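You operate a simulated robot arm through the tools that you are given. There is no shell and no other tool. Be economical: measure what you need, move in short steps, check, and stop when the job is done.

Carry out the task below with a simulated two-armed robot. There is one attempt and no reset: what you move stays moved.

JOB
Bleed the boost pump till its sight glass is free of bubbles.
Fine: open the tank valve first; pump off, then its bleed valve shut.

It is judged by the outcome, as a careful person would: the job done as asked, and still so three seconds after it is handed in. It fails if anything else is knocked over, pushed out of place, dropped, spilled or broken.

ROBOT AND FRAMES
Two 7-joint arms with fingered hands on one trunk, on a base that drives. Base frame: it is fixed to the floor where the robot stands at the start and does not move with it; the origin is under the middle of the robot, x ahead of it, y to its left, z up. Lengths are in mm, angles in degrees, forces in N, time in s.
The left shoulder is at the start at [102, 173, 1095], the right one opposite. With the tool pointing down near the work surface each hand reaches from about 100 to 700 mm from the robot's upright axis, wherever it stands, measured 20 degrees to its own side. Places, roughly: boom valve [600, 1100, 600]; drain valve [700, 300, 900]; inlet knob [800, 1200, 700]; let down valve [600, 500, 600]; outlet knob [800, 1200, 900]; pressure dial [800, 300, 1100]; tank valve [600, 0, 600]; trim dial four [600, 1000, 600]; trim dial one [600, 600, 600]; trim dial three [600, 900, 600]; trim dial two [600, 700, 600]. Payload 3.5 kg a hand.
Tool frame (each hand has its own): the origin (TCP) lies between the finger pads and is the grasp point; the fingertips stand 30 mm ahead of it; z points along the fingers, y is the line along which they close. The gripper opens to 104 mm. The gripper's body begins 35 mm behind the TCP. The gripper is a hand of 3 fingers: y runs from the thumb to the fingers, the wrist lies at [-15, -104, -178] in the tool frame.
Orientation is that of the tool frame in the base frame, as [roll, pitch, yaw] about the fixed x, y, z axes, in that order (R = Rz(yaw) Ry(pitch) Rx(roll)). With the fingers straight down and the wrist toward the robot, the tool's x, y and z point along [0, 1, 0], [1, 0, 0] and [0, 0, -1] of the base frame.

CONTROLS
- The arms move only by the tool drive_tool. It takes "left_increments", "right_increments" or both (then of equal length, played together; a hand with none holds still); each is a list of rows, each a list of 6 numbers: the shift along the tool's x, y, z in units of 40 mm (1.0 is 40 mm), then the turn, a rotation vector about the tool's x, y, z in units of 8 degrees (1.0 is 8 degrees). In form: [[x, y, z, rx, ry, rz], ...]. A call has 1 to 8 rows; each row shifts and turns the commanded pose from where the row before left it, along the tool's axes as they then stand. A call with a number of a shift or a turn outside -1 to 1 is refused whole. Rows are played at 5 a second. More than 50 mm and 8.6 degrees between two rows, and nothing of the call is played. A pose out of reach is approached as far as the arm can. The call stops where the force on the tool passes 90 N (or 10 N more than at its start, if that is more) or the arm is blocked; 0.2 s more then pass. In this call time passes only in rows, and 0.2 s behind the last. The reply holds the time, the measured pose of the TCP, the force on the tool along the base axes, the opening and the grip force, in the units named above and with some noise, with the torque about the TCP (base axes, N m) and any sound that the robot's microphone picked up.
- Cameras (640 x 400 px; columns grow to the right, rows downward): "scene" is now at [194.3, 18.9, 1277.1]; the picture's right is [0.33, -0.94, 0.00], its down [-0.43, -0.15, -0.89] and it looks along [0.84, 0.30, -0.45] (base axes); focal length 214 px, centre (320, 200). "left" rides on the left gripper at [-64, -94, -117] in its tool frame; the picture's right is [-0.72, -0.33, 0.61], its down [0.64, -0.65, 0.40] and it looks along [0.27, 0.68, 0.68] (tool axes); focal length 238 px, centre (320, 200). "right" rides on the right gripper at [64, -94, -117] in its tool frame; the picture's right is [-0.72, 0.33, -0.61], its down [-0.64, -0.65, 0.40] and it looks along [-0.27, 0.68, 0.68] (tool axes); focal length 238 px, centre (320, 200). There is no depth. A picture from a camera that has moved, and an enlarged one, comes with that camera's place and axes in the base frame and with its lens. The place of the scene camera against the robot may be out by one fixed shift of up to 18 mm in any direction.
- snapshot(camera): a new picture of that camera. It takes no simulated time.
- slide_trunk(by): slides the trunk up (or, below 0, down) by that many mm; the arms and the scene camera ride with it, the base frame stays. It gives what a move gives, with no picture.
- drive_base(legs): drives the robot by 1 to 6 legs, each [ahead, left, turn to the left] in mm, mm and degrees, along the robot's own axes; the way and the turn of a leg run together, so that a leg with both is an arc; at most 1500 mm and 180 degrees a leg. The arms and the cameras ride along, it lands a little off, and it stops where it bumps. It gives what a move gives.
- set_fingers(index, middle, thumb_bend, thumb_turn, hand): sets how far each is bent, from 0 (flat) to 1 (curled in); at 0.3 the hand is open as for a grip, at 0.7 the pads meet at the TCP. One left out holds its place. A second passes; each finger stops where it meets its share of the squeeze, and holds until it gets a number again. It is the only way to open and close the hand. It gives what a move gives, with no picture; readings hold the bend of each and the force on the fingers (four entries, about 0 where the hand has none), thumb and palm. thumb_turn goes from beside the hand (0) to across from the fingers (1), as for a grip.
- head_to(pan, tilt): turns the head with the scene camera to pan (to the left, within 86 degrees either way) and tilt (down, from -29 to 69), counted from straight ahead of the robot. It gives what a move gives.
- zoom(camera, box): a new picture of the part [left, top, right, bottom] of that camera's present view, enlarged. It takes no simulated time.
- sign_off(): hands the job in; it is judged then, once.

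Go step by step. Nothing tells you exact positions but the pictures and the camera data: compare them with the known pose of the tool, close in by small moves and look again before you grip or let go. The budget is 120 turns and 88 pictures, counting those below and the enlarged ones. Unless the task says otherwise, let go and move clear before handing in, and close with one line.

The tools are called after "Call:" as name(argument=value, ...) on one line, values as JSON. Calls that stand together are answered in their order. drive_tool: Moves the arms, as the interface text tells. Its arguments: {"type":"object","properties":{"left_increments":{"type":"array","items":{"type":"array","items":{"type":"number"}}},"right_increments":{"type":"array","items":{"type":"array","items":{"type":"number"}}}},"required":[]} The other tools are called the same way: slide_trunk (by) slides the trunk up or down; set_fingers (index, middle, thumb_bend, thumb_turn, hand) moves the fingers one by one; drive_base (legs) drives the base; head_to (pan, tilt) turns the head that bears the scene camera; snapshot (camera) takes a picture; zoom (camera, box) takes an enlarged picture of a part of a camera's view; sign_off () hands the job in.

At the start:

```text
clock: 0.0
left_tool_pos: [419.1, 383.5, 1356.0]
left_ee_rot: [-180.0, 0.1, 90.0]
left_contact_force: [0.1, -1.2, 0.5]
left_wrist_torque: [0.0, 0.02, 0.0]
left_grip_width: 103.6
left_finger_force: 0.0
left_shape: jaw
left_bend: [0.3, 0.3, 0.3, 0.98]
left_finger forces: [0.0, 0.0, 0.1, 0.0, 0.0, 0.0]
right_tool_pos: [468.9, -58.2, 1324.9]
right_ee_rot: [179.9, 0.0, 89.9]
right_contact_force: [0.4, -0.6, -0.2]
right_wrist_torque: [-0.03, 0.01, -0.03]
right_grip_width: 103.8
right_finger_force: 0.0
right_shape: jaw
right_bend: [0.3, 0.3, 0.3, 0.98]
right_finger forces: [0.1, 0.0, 0.0, 0.0, 0.0, 0.0]
trunk travel left (down, up): [-194.0, 560.0]
robot x, y, heading: [1.9, -1.3, 0.0]
head pan, tilt: [19.5, 26.8]
```

scene: 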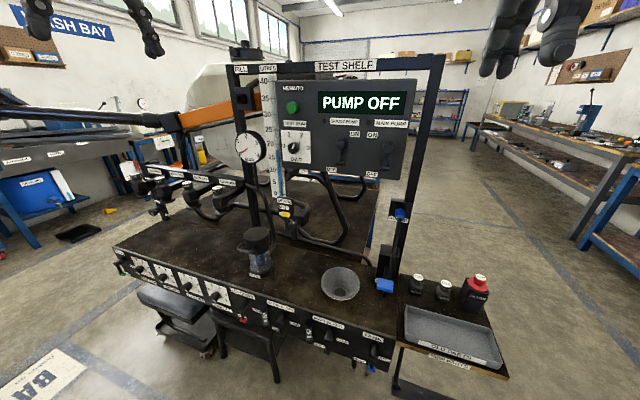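
right: 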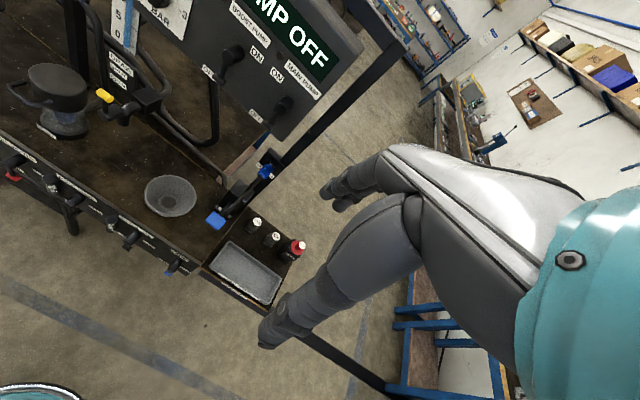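
left: 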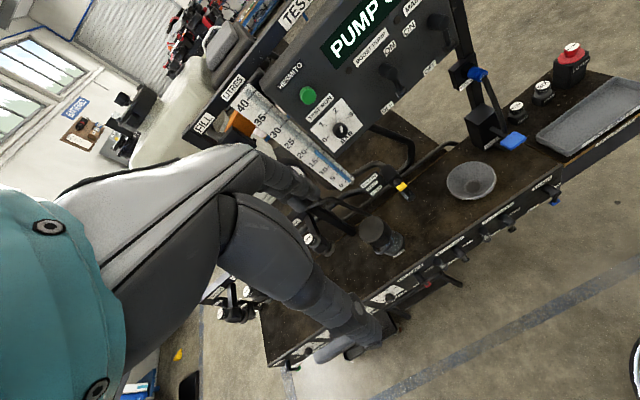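

I see a test bench with a panel of pump switches, a sight glass somewhere, and valves along the front. I'll enlarge the panel and the front row to read the labels.

Call:
zoom(camera="scene", box=[220, 60, 440, 200])

Call:
zoom(camera="scene", box=[220, 270, 420, 395])

Call:
zoom(camera="scene", box=[120, 150, 340, 290])

Call:
zoom(camera="scene", box=[340, 180, 520, 300])

```text
2.86 times, centred on (330, 130) of scene
camera zoom: at [194.3, 18.9, 1277.1], right [0.33, -0.94, 0.0], down [-0.43, -0.15, -0.89], along [0.84, 0.3, -0.45], focal length 613 px, centre (291, 400)
```

zoom: 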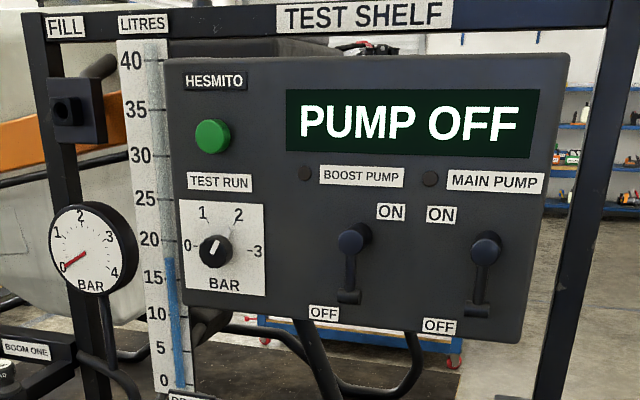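

```text
3.20 times, centred on (320, 332) of scene
camera zoom: at [194.3, 18.9, 1277.1], right [0.33, -0.94, 0.0], down [-0.43, -0.15, -0.89], along [0.84, 0.3, -0.45], focal length 686 px, centre (320, -224)
```

zoom: 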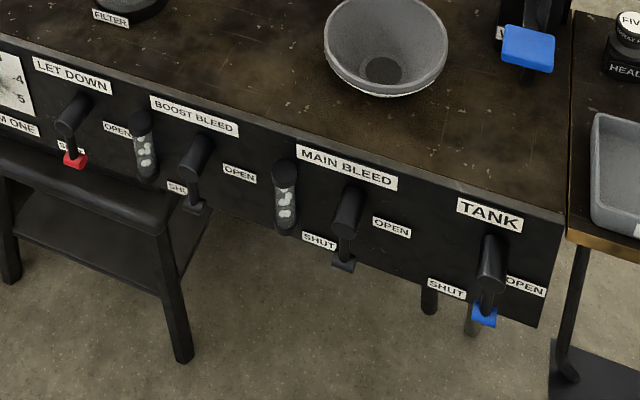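

```text
2.86 times, centred on (230, 220) of scene
camera zoom: at [194.3, 18.9, 1277.1], right [0.33, -0.94, 0.0], down [-0.43, -0.15, -0.89], along [0.84, 0.3, -0.45], focal length 613 px, centre (577, 143)
```

zoom: 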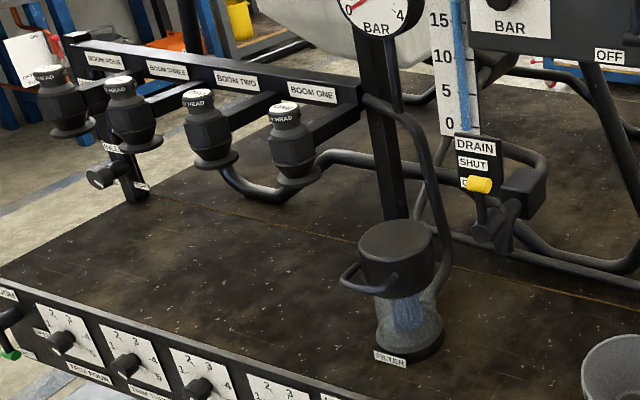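

```text
3.33 times, centred on (430, 240) of scene
camera zoom: at [194.3, 18.9, 1277.1], right [0.33, -0.94, 0.0], down [-0.43, -0.15, -0.89], along [0.84, 0.3, -0.45], focal length 715 px, centre (-47, 67)
```

zoom: 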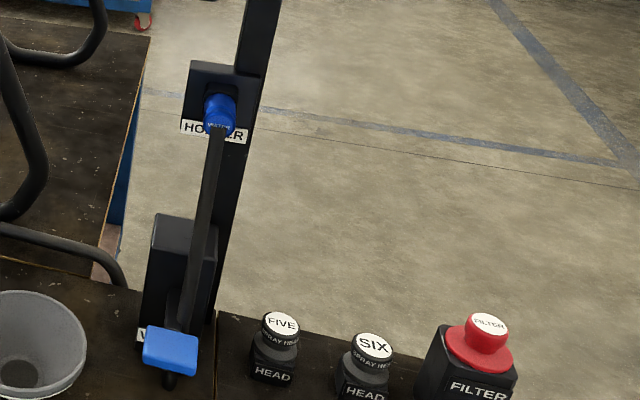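

The front row reads let down, boost bleed, main bleed and tank. Each lever hangs down at SHUT, with OPEN to the right, and the sight glasses sit left of the bleed levers. I'll check the drain valve and the boom valve, then tilt the head for a better look.

Call:
zoom(camera="scene", box=[260, 185, 324, 225])

Call:
head_to(pan=10, tilt=50)

Call:
snapshot(camera="scene")

```text
10.00 times, centred on (292, 205) of scene
camera zoom: at [194.3, 18.9, 1277.1], right [0.33, -0.94, 0.0], down [-0.43, -0.15, -0.89], along [0.84, 0.3, -0.45], focal length 2145 px, centre (600, 150)
```

zoom: 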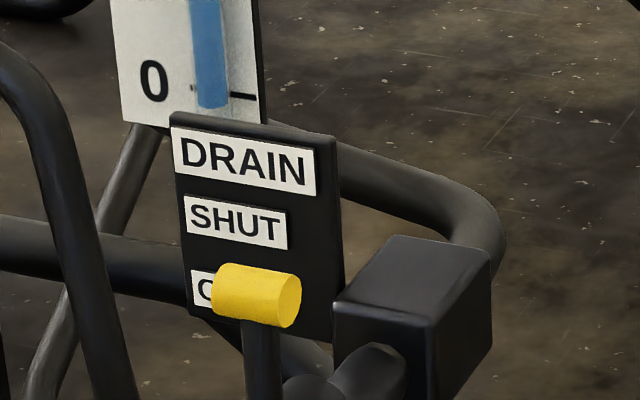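

```text
clock: 0.9
left_tool_pos: [418.7, 382.7, 1355.2]
left_ee_rot: [-180.0, 0.0, 90.0]
left_contact_force: [0.6, -0.6, 0.1]
left_wrist_torque: [0.01, 0.01, -0.03]
left_grip_width: 103.7
left_finger_force: 0.1
left_shape: jaw
left_bend: [0.3, 0.3, 0.3, 0.98]
left_finger forces: [0.0, 0.1, 0.0, 0.1, 0.0, 0.1]
right_tool_pos: [469.1, -57.4, 1324.3]
right_ee_rot: [-180.0, 0.1, 89.9]
right_contact_force: [0.4, -1.0, -0.1]
right_wrist_torque: [0.03, 0.0, -0.01]
right_grip_width: 103.6
right_finger_force: 0.0
right_shape: jaw
right_bend: [0.3, 0.3, 0.3, 0.98]
right_finger forces: [0.0, 0.1, 0.0, 0.0, 0.0, 0.0]
trunk travel left (down, up): [-194.0, 560.0]
robot x, y, heading: [-0.9, -0.2, 0.0]
head pan, tilt: [10.0, 50.0]
```

```text
79 pictures are left
camera scene: at [183.8, 1.7, 1242.6], right [0.17, -0.98, 0.0], down [-0.75, -0.13, -0.64], along [0.63, 0.11, -0.77], focal length 214 px, centre (320, 200)
```

scene: 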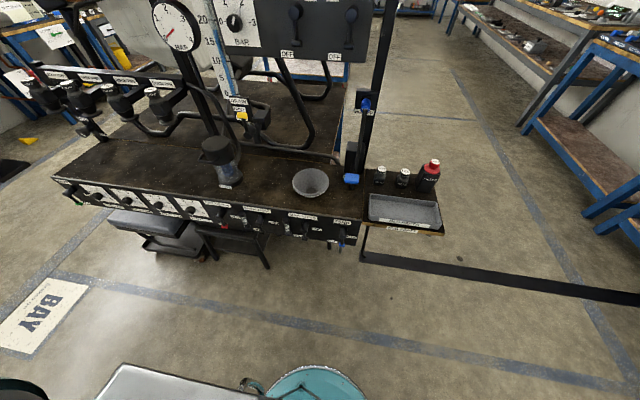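

The drain lever stands upright, by its SHUT label. I'll lower the trunk to reach the front valves and look at the tank valve from there.

Call:
slide_trunk(by=-190)

Call:
zoom(camera="scene", box=[200, 180, 392, 300])

```text
clock: 3.0
left_tool_pos: [552.4, 383.4, 1076.6]
left_ee_rot: [-166.1, 0.0, 89.9]
left_contact_force: [0.0, 0.7, 0.1]
left_wrist_torque: [0.03, 0.03, -0.03]
left_grip_width: 103.3
left_finger_force: 0.1
left_shape: jaw
left_bend: [0.3, 0.3, 0.3, 0.98]
left_finger forces: [0.1, 0.0, 0.1, 0.1, 0.1, 0.1]
right_tool_pos: [483.2, -58.4, 1126.7]
right_ee_rot: [-178.5, -0.1, 90.0]
right_contact_force: [-0.4, 1.0, 0.2]
right_wrist_torque: [0.01, -0.03, 0.0]
right_grip_width: 103.5
right_finger_force: 0.0
right_shape: jaw
right_bend: [0.3, 0.3, 0.3, 0.98]
right_finger forces: [0.0, 0.0, 0.1, 0.0, 0.1, 0.0]
trunk travel left (down, up): [-4.0, 750.0]
robot x, y, heading: [0.9, 1.5, -0.1]
head pan, tilt: [10.0, 50.0]
```

```text
3.33 times, centred on (296, 240) of scene
camera zoom: at [293.8, 1.6, 1041.0], right [0.17, -0.98, 0.0], down [-0.75, -0.13, -0.64], along [0.63, 0.11, -0.77], focal length 715 px, centre (400, 67)
```

zoom: 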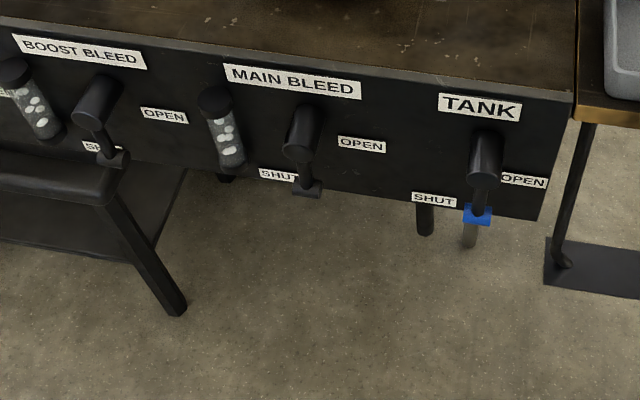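

The tank lever hub is at about [560, -8, 604] and the lever tip about 50 mm below it. I'll move the base back and left for arm room, then close the right hand into a pusher.

Call:
drive_base(legs=[[-150, 200, 0]])

Call:
set_fingers(hand="right", index=0.7, middle=0.7, thumb_bend=0.7)

Call:
head_to(pan=-15, tilt=45)

Call:
snapshot(camera="scene")

```text
clock: 4.8
left_tool_pos: [403.4, 581.6, 1077.7]
left_ee_rot: [-166.0, 0.2, 89.9]
left_contact_force: [0.5, -1.1, -0.3]
left_wrist_torque: [-0.03, -0.03, 0.02]
left_grip_width: 103.5
left_finger_force: 0.1
left_shape: jaw
left_bend: [0.3, 0.3, 0.3, 0.98]
left_finger forces: [0.0, 0.0, 0.0, 0.0, 0.1, 0.0]
right_tool_pos: [333.5, 142.5, 1125.8]
right_ee_rot: [-178.5, 0.0, 89.9]
right_contact_force: [-0.4, -0.2, 0.9]
right_wrist_torque: [-0.02, 0.02, -0.03]
right_grip_width: 103.4
right_finger_force: 0.0
right_shape: jaw
right_bend: [0.3, 0.3, 0.3, 0.98]
right_finger forces: [0.0, 0.1, 0.1, 0.0, 0.0, 0.0]
trunk travel left (down, up): [-4.0, 750.0]
robot x, y, heading: [-150.5, 197.9, -0.3]
head pan, tilt: [10.0, 50.0]
```

```text
clock: 5.8
left_tool_pos: [404.1, 581.9, 1077.4]
left_ee_rot: [-166.0, 0.0, 89.9]
left_contact_force: [0.0, 0.5, 0.4]
left_wrist_torque: [0.02, 0.02, 0.0]
left_grip_width: 103.6
left_finger_force: 0.1
left_shape: jaw
left_bend: [0.3, 0.3, 0.3, 0.98]
left_finger forces: [0.0, 0.0, 0.0, 0.0, 0.0, 0.0]
right_tool_pos: [333.7, 141.9, 1126.2]
right_ee_rot: [-178.4, 0.0, 89.9]
right_contact_force: [0.2, 0.9, -0.6]
right_wrist_torque: [-0.04, -0.03, -0.02]
right_grip_width: 1.5
right_finger_force: 0.0
right_shape: fingers
right_bend: [0.7, 0.7, 0.7, 0.98]
right_finger forces: [0.0, 0.0, 0.0, 0.0, 0.1, 0.0]
trunk travel left (down, up): [-4.0, 750.0]
robot x, y, heading: [-150.6, 198.3, -0.1]
head pan, tilt: [10.0, 50.0]
```

```text
clock: 6.7
left_tool_pos: [404.5, 581.9, 1076.4]
left_ee_rot: [-166.0, 0.0, 89.9]
left_contact_force: [0.3, -0.4, -0.2]
left_wrist_torque: [-0.02, -0.02, 0.0]
left_grip_width: 103.7
left_finger_force: 0.0
left_shape: jaw
left_bend: [0.3, 0.3, 0.3, 0.98]
left_finger forces: [0.0, 0.1, 0.0, 0.1, 0.1, 0.0]
right_tool_pos: [333.9, 140.8, 1127.0]
right_ee_rot: [-178.5, 0.0, 90.0]
right_contact_force: [-1.1, -0.5, 0.0]
right_wrist_torque: [0.02, 0.01, -0.03]
right_grip_width: 1.6
right_finger_force: 0.1
right_shape: fingers
right_bend: [0.7, 0.7, 0.7, 0.98]
right_finger forces: [0.0, 0.1, 0.0, 0.1, 0.0, 0.1]
trunk travel left (down, up): [-4.0, 750.0]
robot x, y, heading: [-147.6, 197.6, -0.3]
head pan, tilt: [-15.0, 45.0]
```

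```text
77 pictures are left
camera scene: at [147.1, 166.5, 1047.6], right [-0.26, -0.97, 0.0], down [-0.68, 0.18, -0.71], along [0.68, -0.18, -0.71], focal length 214 px, centre (320, 200)
```

scene: 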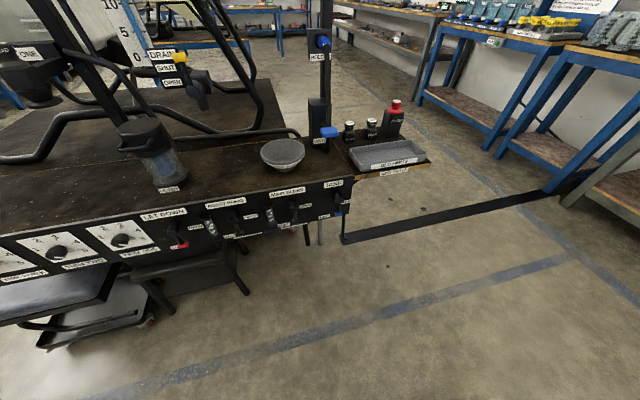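

The drain lever is clearly up at SHUT. I'll zoom on the tank valve from this second viewpoint to fix its position.

Call:
zoom(camera="scene", box=[280, 165, 376, 225])

Call:
zoom(camera="scene", box=[184, 185, 280, 245])

```text
6.67 times, centred on (328, 195) of scene
camera zoom: at [147.1, 166.5, 1047.6], right [-0.26, -0.97, 0.0], down [-0.68, 0.18, -0.71], along [0.68, -0.18, -0.71], focal length 1430 px, centre (267, 233)
```

zoom: 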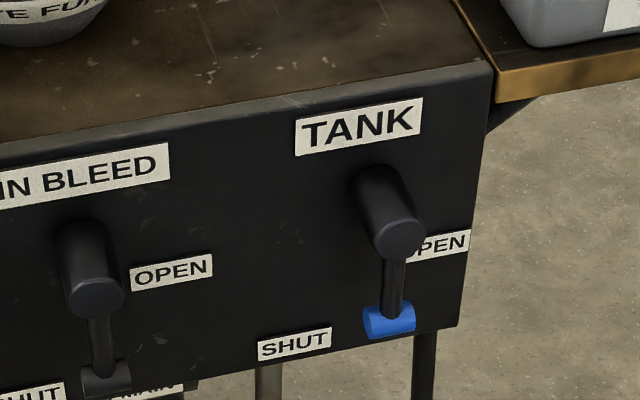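

```text
6.67 times, centred on (232, 215) of scene
camera zoom: at [147.1, 166.5, 1047.6], right [-0.26, -0.97, 0.0], down [-0.68, 0.18, -0.71], along [0.68, -0.18, -0.71], focal length 1430 px, centre (907, 100)
```

zoom: 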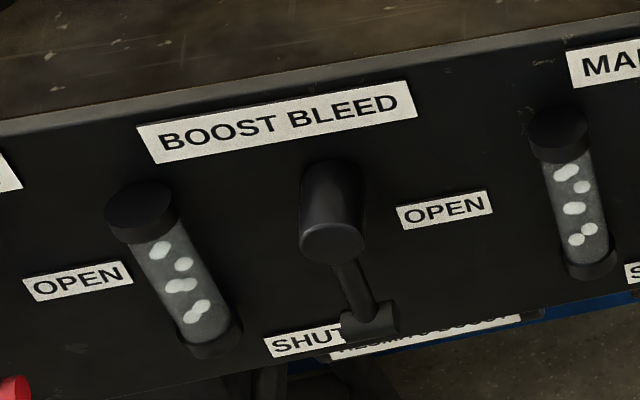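

The tank lever tip is at about [581, -11, 517] and its hub end at [579, -11, 574]. The boost bleed lever is at y≈303, and the panel face at x≈620. Next I'll bring the right hand down and tilt the fingers forward.

Call:
drive_tool(right_increments=[[-0.3, 0.3, 1, 0, 0, 0], [-0.3, 0.3, 1, 0, 0, 0], [-0.3, 0.3, 1, 0, 0, 0], [-0.3, 0.3, 1, 0, 0, 0], [-0.3, 0.3, 1, 0, 0, 0], [-0.3, 0.3, 1, 0, 0, 0], [-0.3, 0.3, 1, 0, 0, 0], [-0.3, 0.3, 1, 0, 0, 0]])

Call:
drive_tool(right_increments=[[0, 0, 0, -0.96, 0, 0], [0, 0, 0, -0.96, 0, 0], [0, 0, 0, -0.96, 0, 0], [0, 0, 0, -0.96, 0, 0], [0, 0, 0, -0.96, 0, 0], [0, 0, 0, -0.96, 0, 0], [0, 0, 0, -0.96, 0, 0], [0, 0, 0, -0.96, 0, 0]])

Call:
snapshot(camera="scene")

```text
clock: 8.5
left_tool_pos: [404.5, 581.3, 1077.5]
left_ee_rot: [-166.1, 0.1, 89.9]
left_contact_force: [-0.5, -0.5, -0.5]
left_wrist_torque: [-0.05, -0.01, 0.01]
left_grip_width: 103.7
left_finger_force: 0.2
left_shape: jaw
left_bend: [0.3, 0.3, 0.3, 0.98]
left_finger forces: [0.1, 0.0, 0.0, 0.1, 0.0, 0.0]
right_tool_pos: [422.4, 45.0, 802.9]
right_ee_rot: [-178.4, 0.0, 89.9]
right_contact_force: [-0.1, 0.1, -0.4]
right_wrist_torque: [-0.01, 0.03, -0.04]
right_grip_width: 1.3
right_finger_force: 0.1
right_shape: fingers
right_bend: [0.7, 0.7, 0.7, 0.98]
right_finger forces: [0.1, 0.0, 0.0, 0.0, 0.0, 0.0]
trunk travel left (down, up): [-4.0, 750.0]
robot x, y, heading: [-149.3, 201.8, -0.0]
head pan, tilt: [-15.0, 45.0]
```

```text
clock: 10.3
left_tool_pos: [404.9, 581.6, 1076.5]
left_ee_rot: [-166.1, 0.0, 89.9]
left_contact_force: [-0.5, 0.3, 0.3]
left_wrist_torque: [0.0, -0.02, -0.02]
left_grip_width: 103.8
left_finger_force: 0.0
left_shape: jaw
left_bend: [0.3, 0.3, 0.3, 0.98]
left_finger forces: [0.0, 0.1, 0.0, 0.0, 0.1, 0.0]
right_tool_pos: [450.8, 57.4, 802.6]
right_ee_rot: [120.1, 0.0, 90.0]
right_contact_force: [0.0, -0.6, 0.4]
right_wrist_torque: [0.04, 0.01, -0.03]
right_grip_width: 1.3
right_finger_force: 0.1
right_shape: fingers
right_bend: [0.7, 0.7, 0.7, 0.98]
right_finger forces: [0.0, 0.0, 0.1, 0.0, 0.1, 0.0]
right hand out of reach, approached as far as the arm can: row 4, 5, 6
trunk travel left (down, up): [-4.0, 750.0]
robot x, y, heading: [-148.4, 196.2, -0.4]
head pan, tilt: [-15.0, 45.0]
```

```text
74 pictures are left
camera scene: at [147.1, 166.4, 1047.6], right [-0.26, -0.97, 0.0], down [-0.68, 0.18, -0.71], along [0.68, -0.18, -0.71], focal length 214 px, centre (320, 200)
```

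scene: 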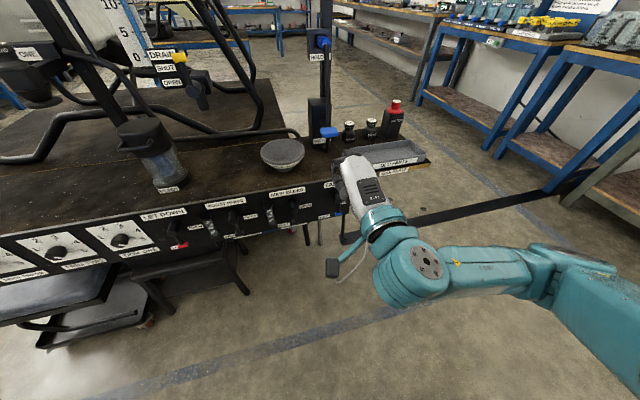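

The hand is oriented with the fingers forward and down. I'll lower it to a staging point in front of the tank valve, left of the lever.

Call:
drive_tool(right_increments=[[-0.085, -0.84, 0.57, 0, 0, 0], [-0.085, -0.84, 0.57, 0, 0, 0], [-0.085, -0.84, 0.57, 0, 0, 0], [-0.085, -0.84, 0.57, 0, 0, 0], [-0.085, -0.84, 0.57, 0, 0, 0]])

Call:
zoom(camera="scene", box=[264, 160, 392, 240])

Call:
snapshot(camera="right")

```text
clock: 11.5
left_tool_pos: [404.7, 582.2, 1077.0]
left_ee_rot: [-166.0, 0.0, 90.0]
left_contact_force: [0.0, -0.4, 0.0]
left_wrist_torque: [0.0, 0.01, 0.02]
left_grip_width: 103.2
left_finger_force: 0.1
left_shape: jaw
left_bend: [0.3, 0.3, 0.3, 0.98]
left_finger forces: [0.0, 0.0, 0.0, 0.1, 0.0, 0.0]
right_tool_pos: [464.9, 39.2, 598.0]
right_ee_rot: [120.1, 0.0, 89.8]
right_contact_force: [0.0, 0.6, -0.5]
right_wrist_torque: [0.0, -0.01, -0.02]
right_grip_width: 1.1
right_finger_force: 0.1
right_shape: fingers
right_bend: [0.7, 0.7, 0.7, 0.98]
right_finger forces: [0.0, 0.0, 0.0, 0.0, 0.0, 0.0]
trunk travel left (down, up): [-4.0, 750.0]
robot x, y, heading: [-150.8, 201.7, -0.1]
head pan, tilt: [-15.0, 45.0]
```

```text
5.00 times, centred on (328, 200) of scene
camera zoom: at [147.2, 166.4, 1047.6], right [-0.26, -0.97, 0.0], down [-0.68, 0.18, -0.71], along [0.68, -0.18, -0.71], focal length 1072 px, centre (280, 200)
```

zoom: 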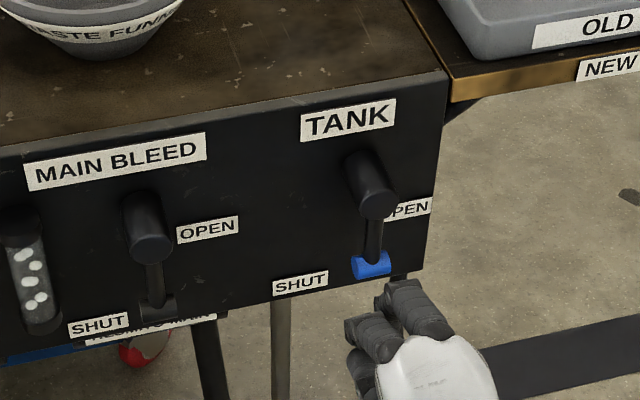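

```text
72 pictures are left
camera right: at [317.6, 102.1, 576.5], right [-0.37, -0.72, 0.59], down [0.02, -0.64, -0.77], along [0.93, -0.27, 0.25], focal length 238 px, centre (320, 200)
```

right: 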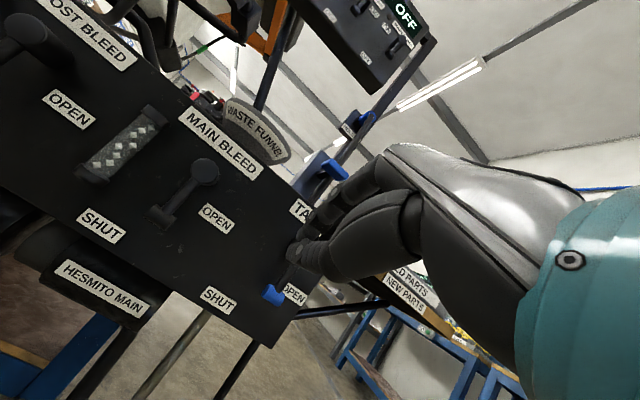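

The hand camera puts the tank lever tip at about [578, 4, 532], so the scene camera is off by roughly 15 mm in y and z. I'll go in left of the lever with the fingertips short of the panel.

Call:
drive_tool(right_increments=[[0.475, 0, 0.3, 0, 0, 0], [0, 0.08, 0.8, 0, 0, 0], [0, 0.08, 0.8, 0, 0, 0], [0, 0.08, 0.7, 0, 0, 0]])

Call:
zoom(camera="scene", box=[280, 165, 376, 225])

Call:
snapshot(camera="right")

```text
clock: 12.5
left_tool_pos: [404.7, 581.0, 1075.7]
left_ee_rot: [-166.0, -0.1, 90.0]
left_contact_force: [0.0, -0.4, 0.0]
left_wrist_torque: [-0.01, -0.01, -0.02]
left_grip_width: 103.7
left_finger_force: 0.1
left_shape: jaw
left_bend: [0.3, 0.3, 0.3, 0.98]
left_finger forces: [0.0, 0.0, 0.1, 0.1, 0.0, 0.1]
right_tool_pos: [561.3, 57.9, 557.7]
right_ee_rot: [120.2, 0.0, 89.8]
right_contact_force: [-0.4, -0.5, 0.7]
right_wrist_torque: [0.02, -0.03, -0.02]
right_grip_width: 1.4
right_finger_force: 0.1
right_shape: fingers
right_bend: [0.7, 0.7, 0.7, 0.98]
right_finger forces: [0.0, 0.0, 0.1, 0.0, 0.0, 0.0]
trunk travel left (down, up): [-4.0, 750.0]
robot x, y, heading: [-148.0, 198.0, -0.2]
head pan, tilt: [-15.0, 45.0]
```

```text
6.67 times, centred on (328, 195) of scene
camera zoom: at [147.1, 166.4, 1047.6], right [-0.26, -0.97, 0.0], down [-0.68, 0.18, -0.71], along [0.68, -0.18, -0.71], focal length 1430 px, centre (267, 233)
```

zoom: 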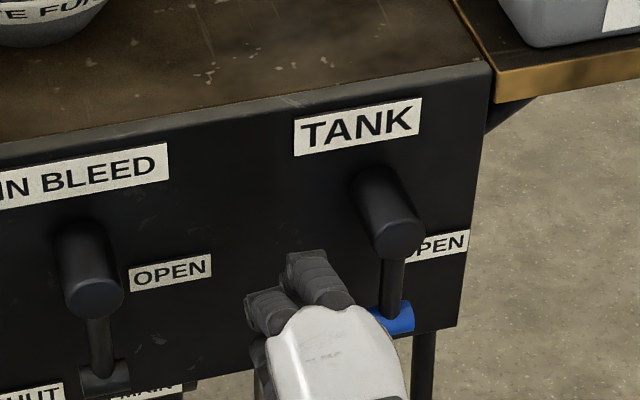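

```text
70 pictures are left
camera right: at [414.2, 121.8, 534.3], right [-0.37, -0.72, 0.59], down [0.02, -0.64, -0.77], along [0.93, -0.27, 0.25], focal length 238 px, centre (320, 200)
```

right: 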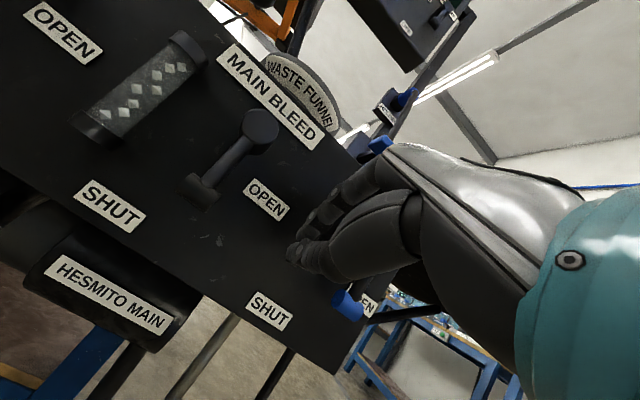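

The fingers are just left of the tank lever, whose tip is at about [583, 3, 531]. Now I'll push it right along its arc.

Call:
drive_tool(right_increments=[[-0.3, 0.125, 0.216, 0, 0, 0], [-0.425, 0, 0, 0, 0, 0], [-0.65, -0.15, 0.09, 0, 0, 0], [-0.64, 0.17, -0.1, 0, 0, 0]])

Call:
zoom(camera="scene", box=[280, 165, 376, 225])

```text
clock: 13.5
left_tool_pos: [399.5, 586.7, 1077.6]
left_ee_rot: [-165.9, 0.0, 90.4]
left_contact_force: [0.2, -0.2, 0.7]
left_wrist_torque: [0.02, 0.04, -0.02]
left_grip_width: 103.6
left_finger_force: 0.0
left_shape: jaw
left_bend: [0.3, 0.3, 0.3, 0.98]
left_finger forces: [0.0, 0.0, 0.0, 0.0, 0.0, 0.0]
right_tool_pos: [562.7, 21.1, 550.1]
right_ee_rot: [121.6, -0.4, 94.7]
right_contact_force: [-7.3, 17.0, -1.2]
right_wrist_torque: [-0.54, -0.25, 0.23]
right_grip_width: 0.5
right_finger_force: 9.8
right_shape: fingers
right_bend: [0.7, 0.7, 0.7, 0.98]
right_finger forces: [0.0, 18.2, 0.1, 0.1, 0.0, 0.0]
trunk travel left (down, up): [-4.0, 750.0]
robot x, y, heading: [-150.5, 198.8, 0.5]
head pan, tilt: [-15.0, 45.0]
stopped in row 4 (right hand): the force on the tool passed its limit at 92 N (the readings are from after the stop); the commanded pose is now the measured one
```

```text
6.67 times, centred on (328, 195) of scene
camera zoom: at [146.4, 170.2, 1047.8], right [-0.25, -0.97, 0.0], down [-0.68, 0.18, -0.71], along [0.68, -0.18, -0.71], focal length 1430 px, centre (267, 233)
```

zoom: 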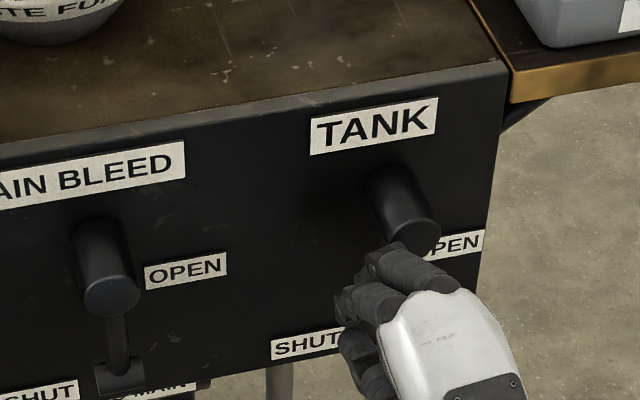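

The push met resistance near y≈21. I'll look from the hand camera to see what is blocking it.

Call:
snapshot(camera="right")

```text
68 pictures are left
camera right: at [409.8, 71.3, 531.2], right [-0.29, -0.75, 0.59], down [0.06, -0.63, -0.77], along [0.95, -0.19, 0.23], focal length 238 px, centre (320, 200)
```

right: 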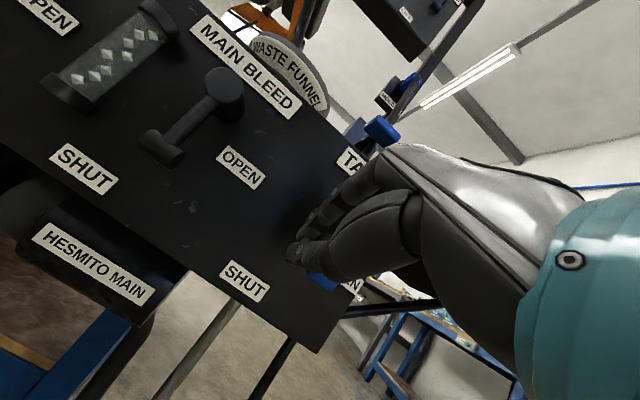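

The arched fingers probably caught the hub rather than the lever. I'll back off and try a slimmer poker: index straight, other fingers curled.

Call:
drive_tool(right_increments=[[0.8, 0, 0, 0, 0, 0], [0.3, 0, -0.9, 0, 0, -0.5], [0, 0, -1, 0, 0, 0]])

Call:
set_fingers(hand="right", index=0, middle=1, thumb_bend=1)

Call:
snapshot(camera="right")

Call:
zoom(camera="scene", box=[264, 160, 392, 240])

```text
clock: 14.3
left_tool_pos: [400.5, 586.0, 1077.9]
left_ee_rot: [-166.0, 0.0, 90.3]
left_contact_force: [0.1, 0.1, 0.3]
left_wrist_torque: [-0.03, 0.01, 0.02]
left_grip_width: 103.6
left_finger_force: 0.0
left_shape: jaw
left_bend: [0.3, 0.3, 0.3, 0.98]
left_finger forces: [0.0, 0.0, 0.1, 0.0, 0.0, 0.1]
right_tool_pos: [495.3, 53.7, 590.8]
right_ee_rot: [121.4, 3.2, 96.1]
right_contact_force: [-0.8, 0.5, -0.1]
right_wrist_torque: [-0.05, 0.01, 0.0]
right_grip_width: 0.7
right_finger_force: 0.0
right_shape: fingers
right_bend: [0.7, 0.7, 0.7, 0.98]
right_finger forces: [0.1, 0.0, 0.0, 0.0, 0.0, 0.1]
trunk travel left (down, up): [-4.0, 750.0]
robot x, y, heading: [-148.5, 198.4, 0.2]
head pan, tilt: [-15.0, 45.0]
```

```text
clock: 15.3
left_tool_pos: [401.3, 586.8, 1076.4]
left_ee_rot: [-166.0, -0.1, 90.3]
left_contact_force: [-0.5, -0.1, 0.4]
left_wrist_torque: [0.04, 0.03, -0.01]
left_grip_width: 103.7
left_finger_force: 0.0
left_shape: jaw
left_bend: [0.3, 0.3, 0.3, 0.98]
left_finger forces: [0.0, 0.0, 0.0, 0.1, 0.0, 0.0]
right_tool_pos: [494.3, 53.3, 589.8]
right_ee_rot: [121.5, 3.1, 96.1]
right_contact_force: [-0.2, -0.3, 0.2]
right_wrist_torque: [0.0, 0.03, -0.02]
right_grip_width: 45.9
right_finger_force: 0.1
right_shape: fingers
right_bend: [0.0, 1.0, 1.0, 0.97]
right_finger forces: [0.0, 0.0, 0.0, 0.1, 0.0, 0.0]
trunk travel left (down, up): [-4.0, 750.0]
robot x, y, heading: [-147.0, 201.2, 0.3]
head pan, tilt: [-15.0, 45.0]
```

```text
67 pictures are left
camera right: at [341.1, 98.7, 568.3], right [-0.28, -0.72, 0.64], down [0.08, -0.68, -0.73], along [0.96, -0.15, 0.24], focal length 238 px, centre (320, 200)
```

right: 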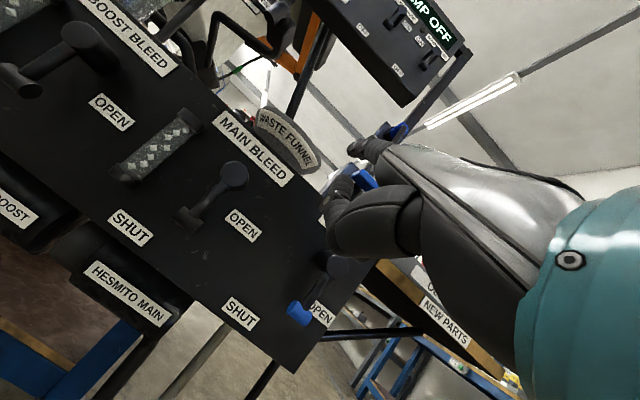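

```text
5.00 times, centred on (328, 200) of scene
camera zoom: at [147.1, 169.9, 1047.6], right [-0.25, -0.97, 0.0], down [-0.68, 0.18, -0.71], along [0.68, -0.18, -0.71], focal length 1072 px, centre (280, 200)
```

zoom: 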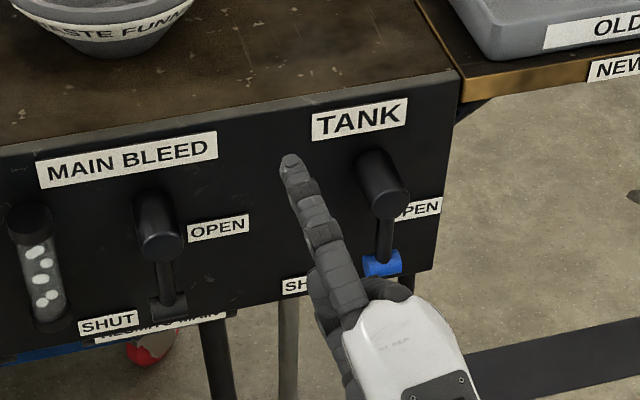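

The index now makes a straight poker, its tip about 60 mm ahead of and 77 mm above the TCP. I'll square up the hand and bring the poker level with the lever, left of it.

Call:
drive_tool(right_increments=[[0, 0, 0, 0.65, -0.22, 0.36], [0, 0, 0, 0.65, -0.22, 0.36], [-0.17, -0.85, 0.59, 0, 0, 0], [-0.17, -0.85, 0.59, 0, 0, 0], [-0.17, -0.85, 0.59, 0, 0, 0]])

Call:
snapshot(camera="right")

Call:
zoom(camera="scene", box=[264, 160, 392, 240])

```text
clock: 16.6
left_tool_pos: [400.9, 586.2, 1076.5]
left_ee_rot: [-166.0, 0.1, 90.4]
left_contact_force: [0.1, -0.5, -0.1]
left_wrist_torque: [0.01, 0.03, -0.03]
left_grip_width: 103.7
left_finger_force: 0.1
left_shape: jaw
left_bend: [0.3, 0.3, 0.3, 0.98]
left_finger forces: [0.1, 0.1, 0.1, 0.0, 0.0, 0.0]
right_tool_pos: [481.1, -22.3, 461.6]
right_ee_rot: [132.0, 9.4, 91.3]
right_contact_force: [-0.9, -0.4, 0.9]
right_wrist_torque: [0.0, -0.02, 0.01]
right_grip_width: 45.5
right_finger_force: 0.0
right_shape: fingers
right_bend: [0.0, 1.0, 1.0, 0.98]
right_finger forces: [0.0, 0.1, 0.1, 0.0, 0.0, 0.1]
trunk travel left (down, up): [-4.0, 750.0]
robot x, y, heading: [-148.5, 199.4, 0.3]
head pan, tilt: [-15.0, 45.0]
stopped in row 5 (right hand): the arm was blocked; the commanded pose is now the measured one
```

```text
65 pictures are left
camera right: at [329.7, 36.9, 459.3], right [-0.22, -0.61, 0.76], down [-0.12, -0.76, -0.64], along [0.97, -0.23, 0.1], focal length 238 px, centre (320, 200)
```

right: 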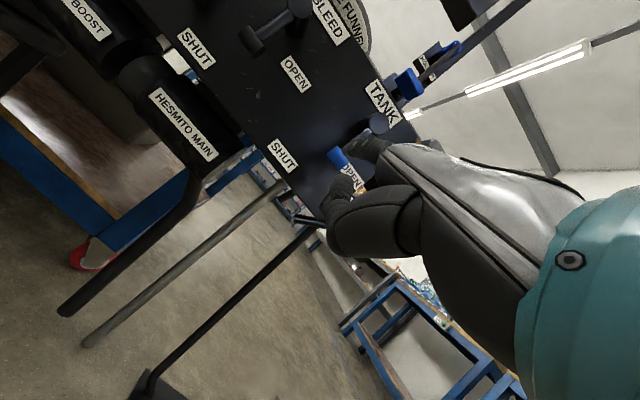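

```text
5.00 times, centred on (328, 200) of scene
camera zoom: at [146.9, 169.6, 1047.7], right [-0.25, -0.97, 0.0], down [-0.68, 0.18, -0.71], along [0.68, -0.18, -0.71], focal length 1072 px, centre (280, 200)
```

zoom: 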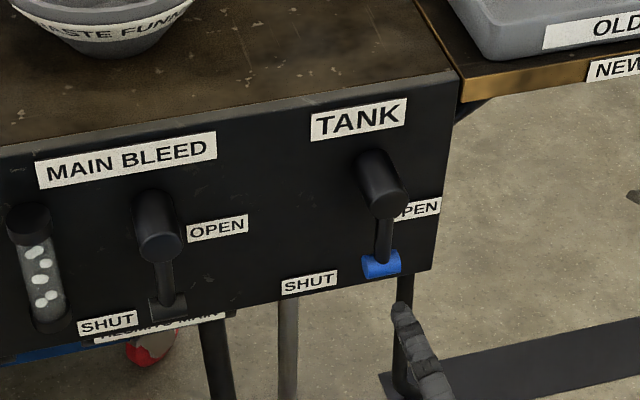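

The arm ran into a limit with the wrist that low. I'll back up and use a steeper hand tilt, about 25° from vertical, which keeps the wrist higher.

Call:
drive_tool(right_increments=[[0, 0.6, -0.8, 0, 0, 0], [0, 0.6, -0.8, 0, 0, 0], [0, 0.6, -0.8, 0, 0, 0], [0.3, 0, 0, 0.72, 0.17, 0.25], [0.3, 0, 0, 0.72, 0.17, 0.25], [0.3, 0, 0, 0.72, 0.17, 0.25], [0.3, 0, 0, 0.72, 0.17, 0.25]])

```text
clock: 18.2
left_tool_pos: [400.9, 586.5, 1078.1]
left_ee_rot: [-166.1, 0.0, 90.3]
left_contact_force: [0.4, -0.5, -1.4]
left_wrist_torque: [0.01, 0.0, -0.03]
left_grip_width: 103.8
left_finger_force: 0.1
left_shape: jaw
left_bend: [0.3, 0.3, 0.3, 0.98]
left_finger forces: [0.0, 0.1, 0.0, 0.0, 0.0, 0.1]
right_tool_pos: [455.6, 45.0, 571.8]
right_ee_rot: [155.0, 0.0, 88.3]
right_contact_force: [0.0, 1.0, -0.7]
right_wrist_torque: [0.0, 0.0, 0.0]
right_grip_width: 45.7
right_finger_force: 0.1
right_shape: fingers
right_bend: [0.0, 1.0, 1.0, 0.98]
right_finger forces: [0.0, 0.0, 0.0, 0.0, 0.0, 0.0]
trunk travel left (down, up): [-4.0, 750.0]
robot x, y, heading: [-149.0, 201.0, 0.4]
head pan, tilt: [-15.0, 45.0]
```

The pose is square again at roll 155. I'll lower it to lever height, still short of the lever, and check.

Call:
drive_tool(right_increments=[[0.15, -0.11, 0.94, 0, 0, 0], [0, -0.11, 0.94, 0, 0, 0]])

Call:
snapshot(camera="right")

Call:
zoom(camera="scene", box=[264, 160, 392, 240])

```text
clock: 18.8
left_tool_pos: [402.3, 585.3, 1076.1]
left_ee_rot: [-166.0, 0.0, 90.3]
left_contact_force: [0.9, -0.3, -0.8]
left_wrist_torque: [-0.01, -0.02, 0.03]
left_grip_width: 103.6
left_finger_force: 0.0
left_shape: jaw
left_bend: [0.3, 0.3, 0.3, 0.98]
left_finger forces: [0.0, 0.0, 0.1, 0.0, 0.0, 0.0]
right_tool_pos: [481.9, 51.1, 501.6]
right_ee_rot: [155.0, 0.1, 88.1]
right_contact_force: [0.5, 0.4, 0.7]
right_wrist_torque: [0.0, -0.03, -0.01]
right_grip_width: 45.7
right_finger_force: 0.0
right_shape: fingers
right_bend: [0.0, 1.0, 1.0, 0.98]
right_finger forces: [0.0, 0.0, 0.0, 0.0, 0.0, 0.0]
trunk travel left (down, up): [-4.0, 750.0]
robot x, y, heading: [-150.4, 200.6, 0.5]
head pan, tilt: [-15.0, 45.0]
```

```text
63 pictures are left
camera right: at [349.2, 116.7, 566.5], right [0.01, -0.72, 0.69], down [-0.44, -0.63, -0.64], along [0.9, -0.3, -0.32], focal length 238 px, centre (320, 200)
```

right: 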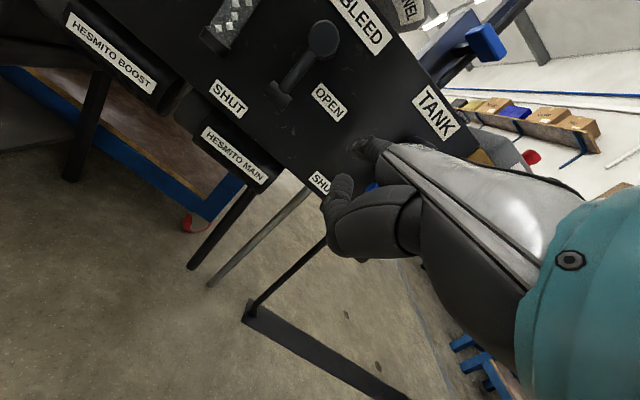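

```text
5.00 times, centred on (328, 200) of scene
camera zoom: at [147.2, 169.5, 1047.5], right [-0.25, -0.97, 0.0], down [-0.68, 0.18, -0.71], along [0.68, -0.18, -0.71], focal length 1072 px, centre (280, 200)
```

zoom: 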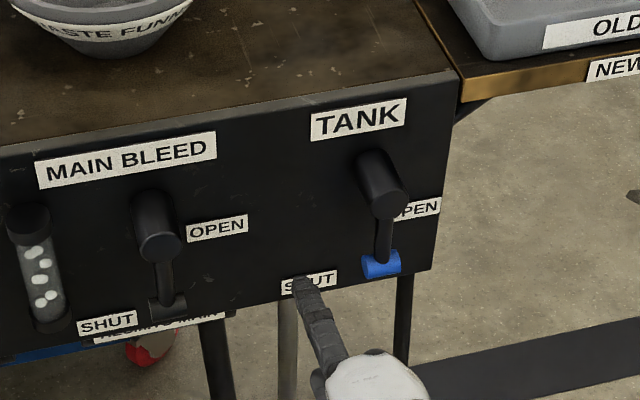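

The poker tip is at about [567, 62, 554], left of the lever. I'll move in beside it and push right in small steps.

Call:
drive_tool(right_increments=[[0, 0.49, 0.73, 0, 0, 0], [-0.55, 0, 0, 0, 0, 0], [-0.55, 0, 0, 0, 0, 0], [-0.61, -0.016, 0.03, 0, 0, 0]])

Call:
zoom(camera="scene", box=[264, 160, 392, 240])

```text
clock: 19.8
left_tool_pos: [402.2, 586.9, 1078.3]
left_ee_rot: [-166.1, 0.1, 90.3]
left_contact_force: [0.3, -0.7, 0.0]
left_wrist_torque: [-0.06, 0.0, -0.03]
left_grip_width: 103.5
left_finger_force: 0.2
left_shape: jaw
left_bend: [0.3, 0.3, 0.3, 0.98]
left_finger forces: [0.1, 0.1, 0.0, 0.0, 0.0, 0.0]
right_tool_pos: [508.5, -20.7, 480.8]
right_ee_rot: [154.9, 0.0, 88.2]
right_contact_force: [-0.7, 0.8, 0.0]
right_wrist_torque: [-0.06, 0.0, 0.08]
right_grip_width: 45.7
right_finger_force: 0.1
right_shape: fingers
right_bend: [0.0, 1.0, 1.0, 0.98]
right_finger forces: [1.0, 0.1, 0.1, 0.0, 0.0, 0.1]
trunk travel left (down, up): [-4.0, 750.0]
robot x, y, heading: [-152.1, 202.5, 0.3]
head pan, tilt: [-15.0, 45.0]
```

```text
5.00 times, centred on (328, 200) of scene
camera zoom: at [147.0, 169.6, 1047.6], right [-0.25, -0.97, 0.0], down [-0.68, 0.18, -0.71], along [0.68, -0.18, -0.71], focal length 1072 px, centre (280, 200)
```

zoom: 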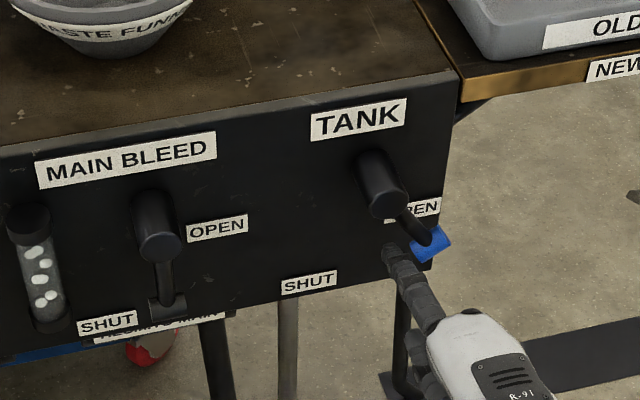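

The lever moves easily now and is about halfway. I'll continue along the arc.

Call:
drive_tool(right_increments=[[-0.55, 0.116, -0.25, 0, 0, 0], [-0.34, 0.217, -0.46, 0, 0, 0], [0, 0.085, -0.18, 0, 0, 0]])

Call:
zoom(camera="scene", box=[264, 160, 392, 240])

```text
clock: 20.6
left_tool_pos: [401.2, 586.3, 1077.4]
left_ee_rot: [-166.0, -0.1, 90.3]
left_contact_force: [-0.2, 0.3, -0.1]
left_wrist_torque: [-0.02, -0.01, 0.04]
left_grip_width: 103.6
left_finger_force: 0.0
left_shape: jaw
left_bend: [0.3, 0.3, 0.3, 0.98]
left_finger forces: [0.0, 0.0, 0.1, 0.1, 0.0, 0.0]
right_tool_pos: [506.5, -54.7, 520.9]
right_ee_rot: [154.9, 0.0, 88.2]
right_contact_force: [-0.5, -0.2, -0.7]
right_wrist_torque: [0.01, -0.01, -0.02]
right_grip_width: 45.8
right_finger_force: 0.1
right_shape: fingers
right_bend: [0.0, 1.0, 1.0, 0.98]
right_finger forces: [0.0, 0.1, 0.1, 0.0, 0.1, 0.0]
trunk travel left (down, up): [-4.0, 750.0]
robot x, y, heading: [-147.9, 201.0, 0.5]
head pan, tilt: [-15.0, 45.0]
```

```text
5.00 times, centred on (328, 200) of scene
camera zoom: at [147.1, 169.5, 1047.6], right [-0.25, -0.97, 0.0], down [-0.68, 0.18, -0.71], along [0.68, -0.18, -0.71], focal length 1072 px, centre (280, 200)
```

zoom: 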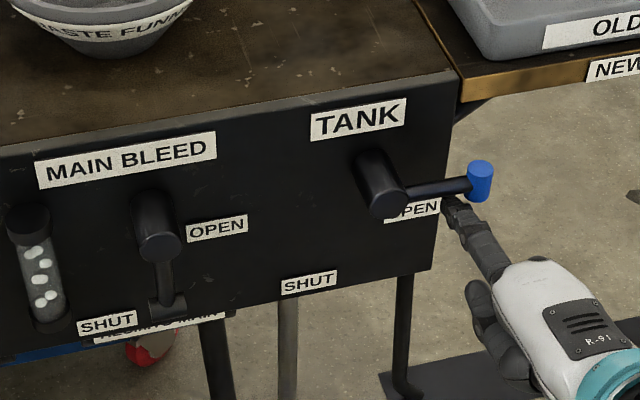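

The lever is nearly horizontal at OPEN. I'll nudge it up a little further to be sure it reaches its stop.

Call:
drive_tool(right_increments=[[0, 0.06, -0.13, 0, 0, 0], [0, 0.06, -0.13, 0, 0, 0]])

Call:
zoom(camera="scene", box=[264, 160, 392, 240])

```text
clock: 21.2
left_tool_pos: [402.3, 586.0, 1077.2]
left_ee_rot: [-166.1, 0.0, 90.3]
left_contact_force: [0.2, 0.7, 0.1]
left_wrist_torque: [-0.01, 0.01, 0.03]
left_grip_width: 103.5
left_finger_force: 0.1
left_shape: jaw
left_bend: [0.3, 0.3, 0.3, 0.98]
left_finger forces: [0.1, 0.0, 0.0, 0.0, 0.1, 0.0]
right_tool_pos: [507.0, -55.1, 531.1]
right_ee_rot: [154.9, 0.1, 88.3]
right_contact_force: [0.1, 1.1, -2.1]
right_wrist_torque: [-0.06, 0.18, 0.03]
right_grip_width: 44.8
right_finger_force: 0.9
right_shape: fingers
right_bend: [0.01, 1.0, 1.0, 0.98]
right_finger forces: [2.3, 0.0, 0.0, 0.0, 0.0, 0.0]
trunk travel left (down, up): [-4.0, 750.0]
robot x, y, heading: [-150.2, 200.1, 0.4]
head pan, tilt: [-15.0, 45.0]
```

```text
5.00 times, centred on (328, 200) of scene
camera zoom: at [147.3, 169.5, 1047.5], right [-0.25, -0.97, 0.0], down [-0.68, 0.18, -0.71], along [0.68, -0.18, -0.71], focal length 1072 px, centre (280, 200)
```

zoom: 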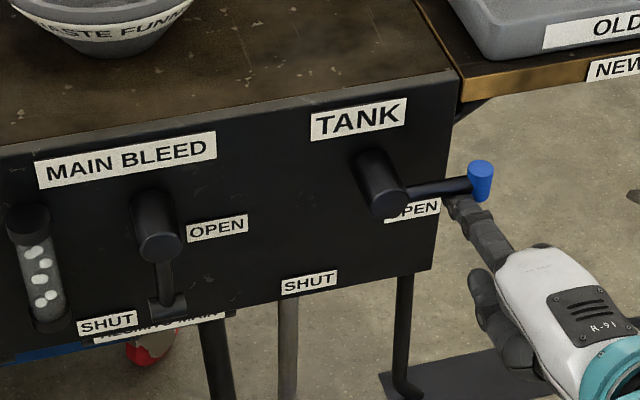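

The tank valve is at its open stop. I'll withdraw the hand, drive left, and set up at the boost bleed lever at y≈318.

Call:
drive_tool(right_increments=[[0, -0.2, 0.45, 0, 0, 0], [0, -0.75, -0.35, 0, 0, 0], [0, -0.75, -0.35, 0, 0, 0], [0, -0.75, -0.35, 0, 0, 0]])

Call:
drive_base(legs=[[0, 418, 0]])

Call:
snapshot(camera="scene")

Call:
snapshot(camera="right")

```text
clock: 22.2
left_tool_pos: [402.0, 585.6, 1076.4]
left_ee_rot: [-166.0, -0.2, 90.2]
left_contact_force: [0.7, -0.9, 0.5]
left_wrist_torque: [0.03, 0.01, -0.03]
left_grip_width: 103.8
left_finger_force: 0.0
left_shape: jaw
left_bend: [0.3, 0.3, 0.3, 0.98]
left_finger forces: [0.0, 0.1, 0.0, 0.1, 0.0, 0.0]
right_tool_pos: [407.1, -53.1, 511.8]
right_ee_rot: [154.7, 0.0, 88.2]
right_contact_force: [-0.1, 0.0, 1.0]
right_wrist_torque: [0.04, 0.0, -0.02]
right_grip_width: 45.8
right_finger_force: 0.1
right_shape: fingers
right_bend: [0.0, 1.0, 1.0, 0.98]
right_finger forces: [0.1, 0.0, 0.0, 0.0, 0.0, 0.0]
trunk travel left (down, up): [-4.0, 750.0]
robot x, y, heading: [-153.0, 203.4, 0.2]
head pan, tilt: [-15.0, 45.0]
```

```text
clock: 24.8
left_tool_pos: [399.7, 1005.8, 1077.5]
left_ee_rot: [-166.0, 0.0, 90.2]
left_contact_force: [-0.1, 0.4, -0.5]
left_wrist_torque: [0.0, 0.02, -0.02]
left_grip_width: 103.5
left_finger_force: 0.1
left_shape: jaw
left_bend: [0.3, 0.3, 0.3, 0.98]
left_finger forces: [0.0, 0.0, 0.0, 0.0, 0.1, 0.0]
right_tool_pos: [405.3, 367.0, 512.4]
right_ee_rot: [154.9, 0.1, 88.2]
right_contact_force: [-0.3, 1.1, 0.3]
right_wrist_torque: [0.0, 0.02, -0.02]
right_grip_width: 45.3
right_finger_force: 0.1
right_shape: fingers
right_bend: [0.0, 1.0, 1.0, 0.98]
right_finger forces: [0.0, 0.0, 0.0, 0.0, 0.0, 0.0]
trunk travel left (down, up): [-4.0, 750.0]
robot x, y, heading: [-152.4, 622.0, 0.5]
head pan, tilt: [-15.0, 45.0]
```

```text
58 pictures are left
camera scene: at [145.2, 590.2, 1047.6], right [-0.26, -0.97, 0.0], down [-0.68, 0.18, -0.71], along [0.68, -0.18, -0.71], focal length 214 px, centre (320, 200)
```

scene: 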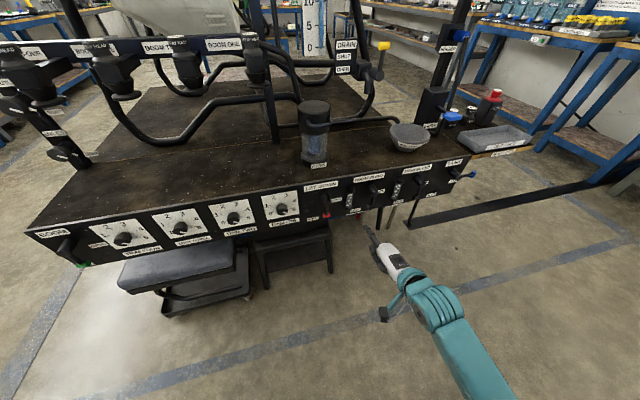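

```text
57 pictures are left
camera right: at [272.8, 434.3, 577.1], right [0.01, -0.72, 0.69], down [-0.44, -0.63, -0.64], along [0.9, -0.3, -0.32], focal length 238 px, centre (320, 200)
```

right: 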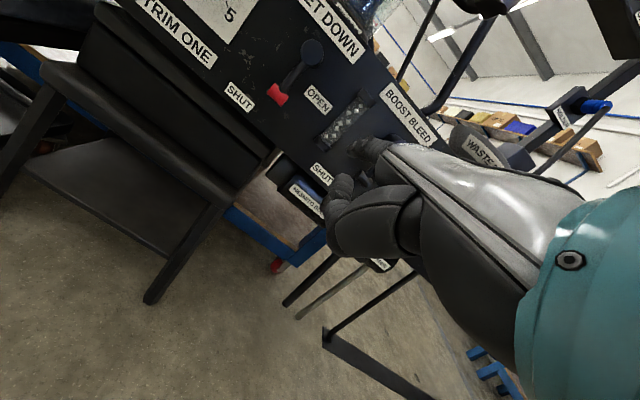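

Now I'll zoom in on the boost bleed lever and the poker.

Call:
zoom(camera="scene", box=[320, 160, 448, 240])

```text
5.00 times, centred on (384, 200) of scene
camera zoom: at [145.2, 590.2, 1047.6], right [-0.26, -0.97, 0.0], down [-0.68, 0.18, -0.71], along [0.68, -0.18, -0.71], focal length 1072 px, centre (0, 200)
```

zoom: 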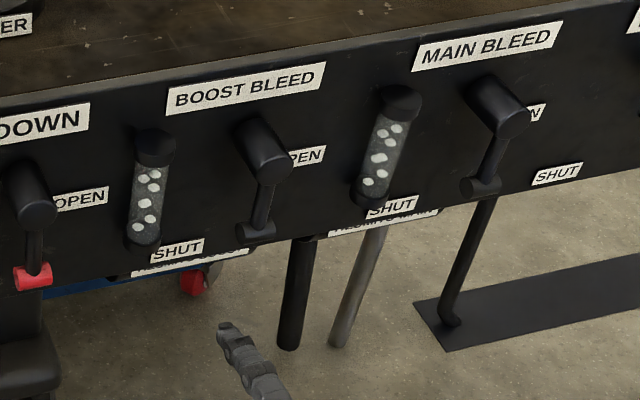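

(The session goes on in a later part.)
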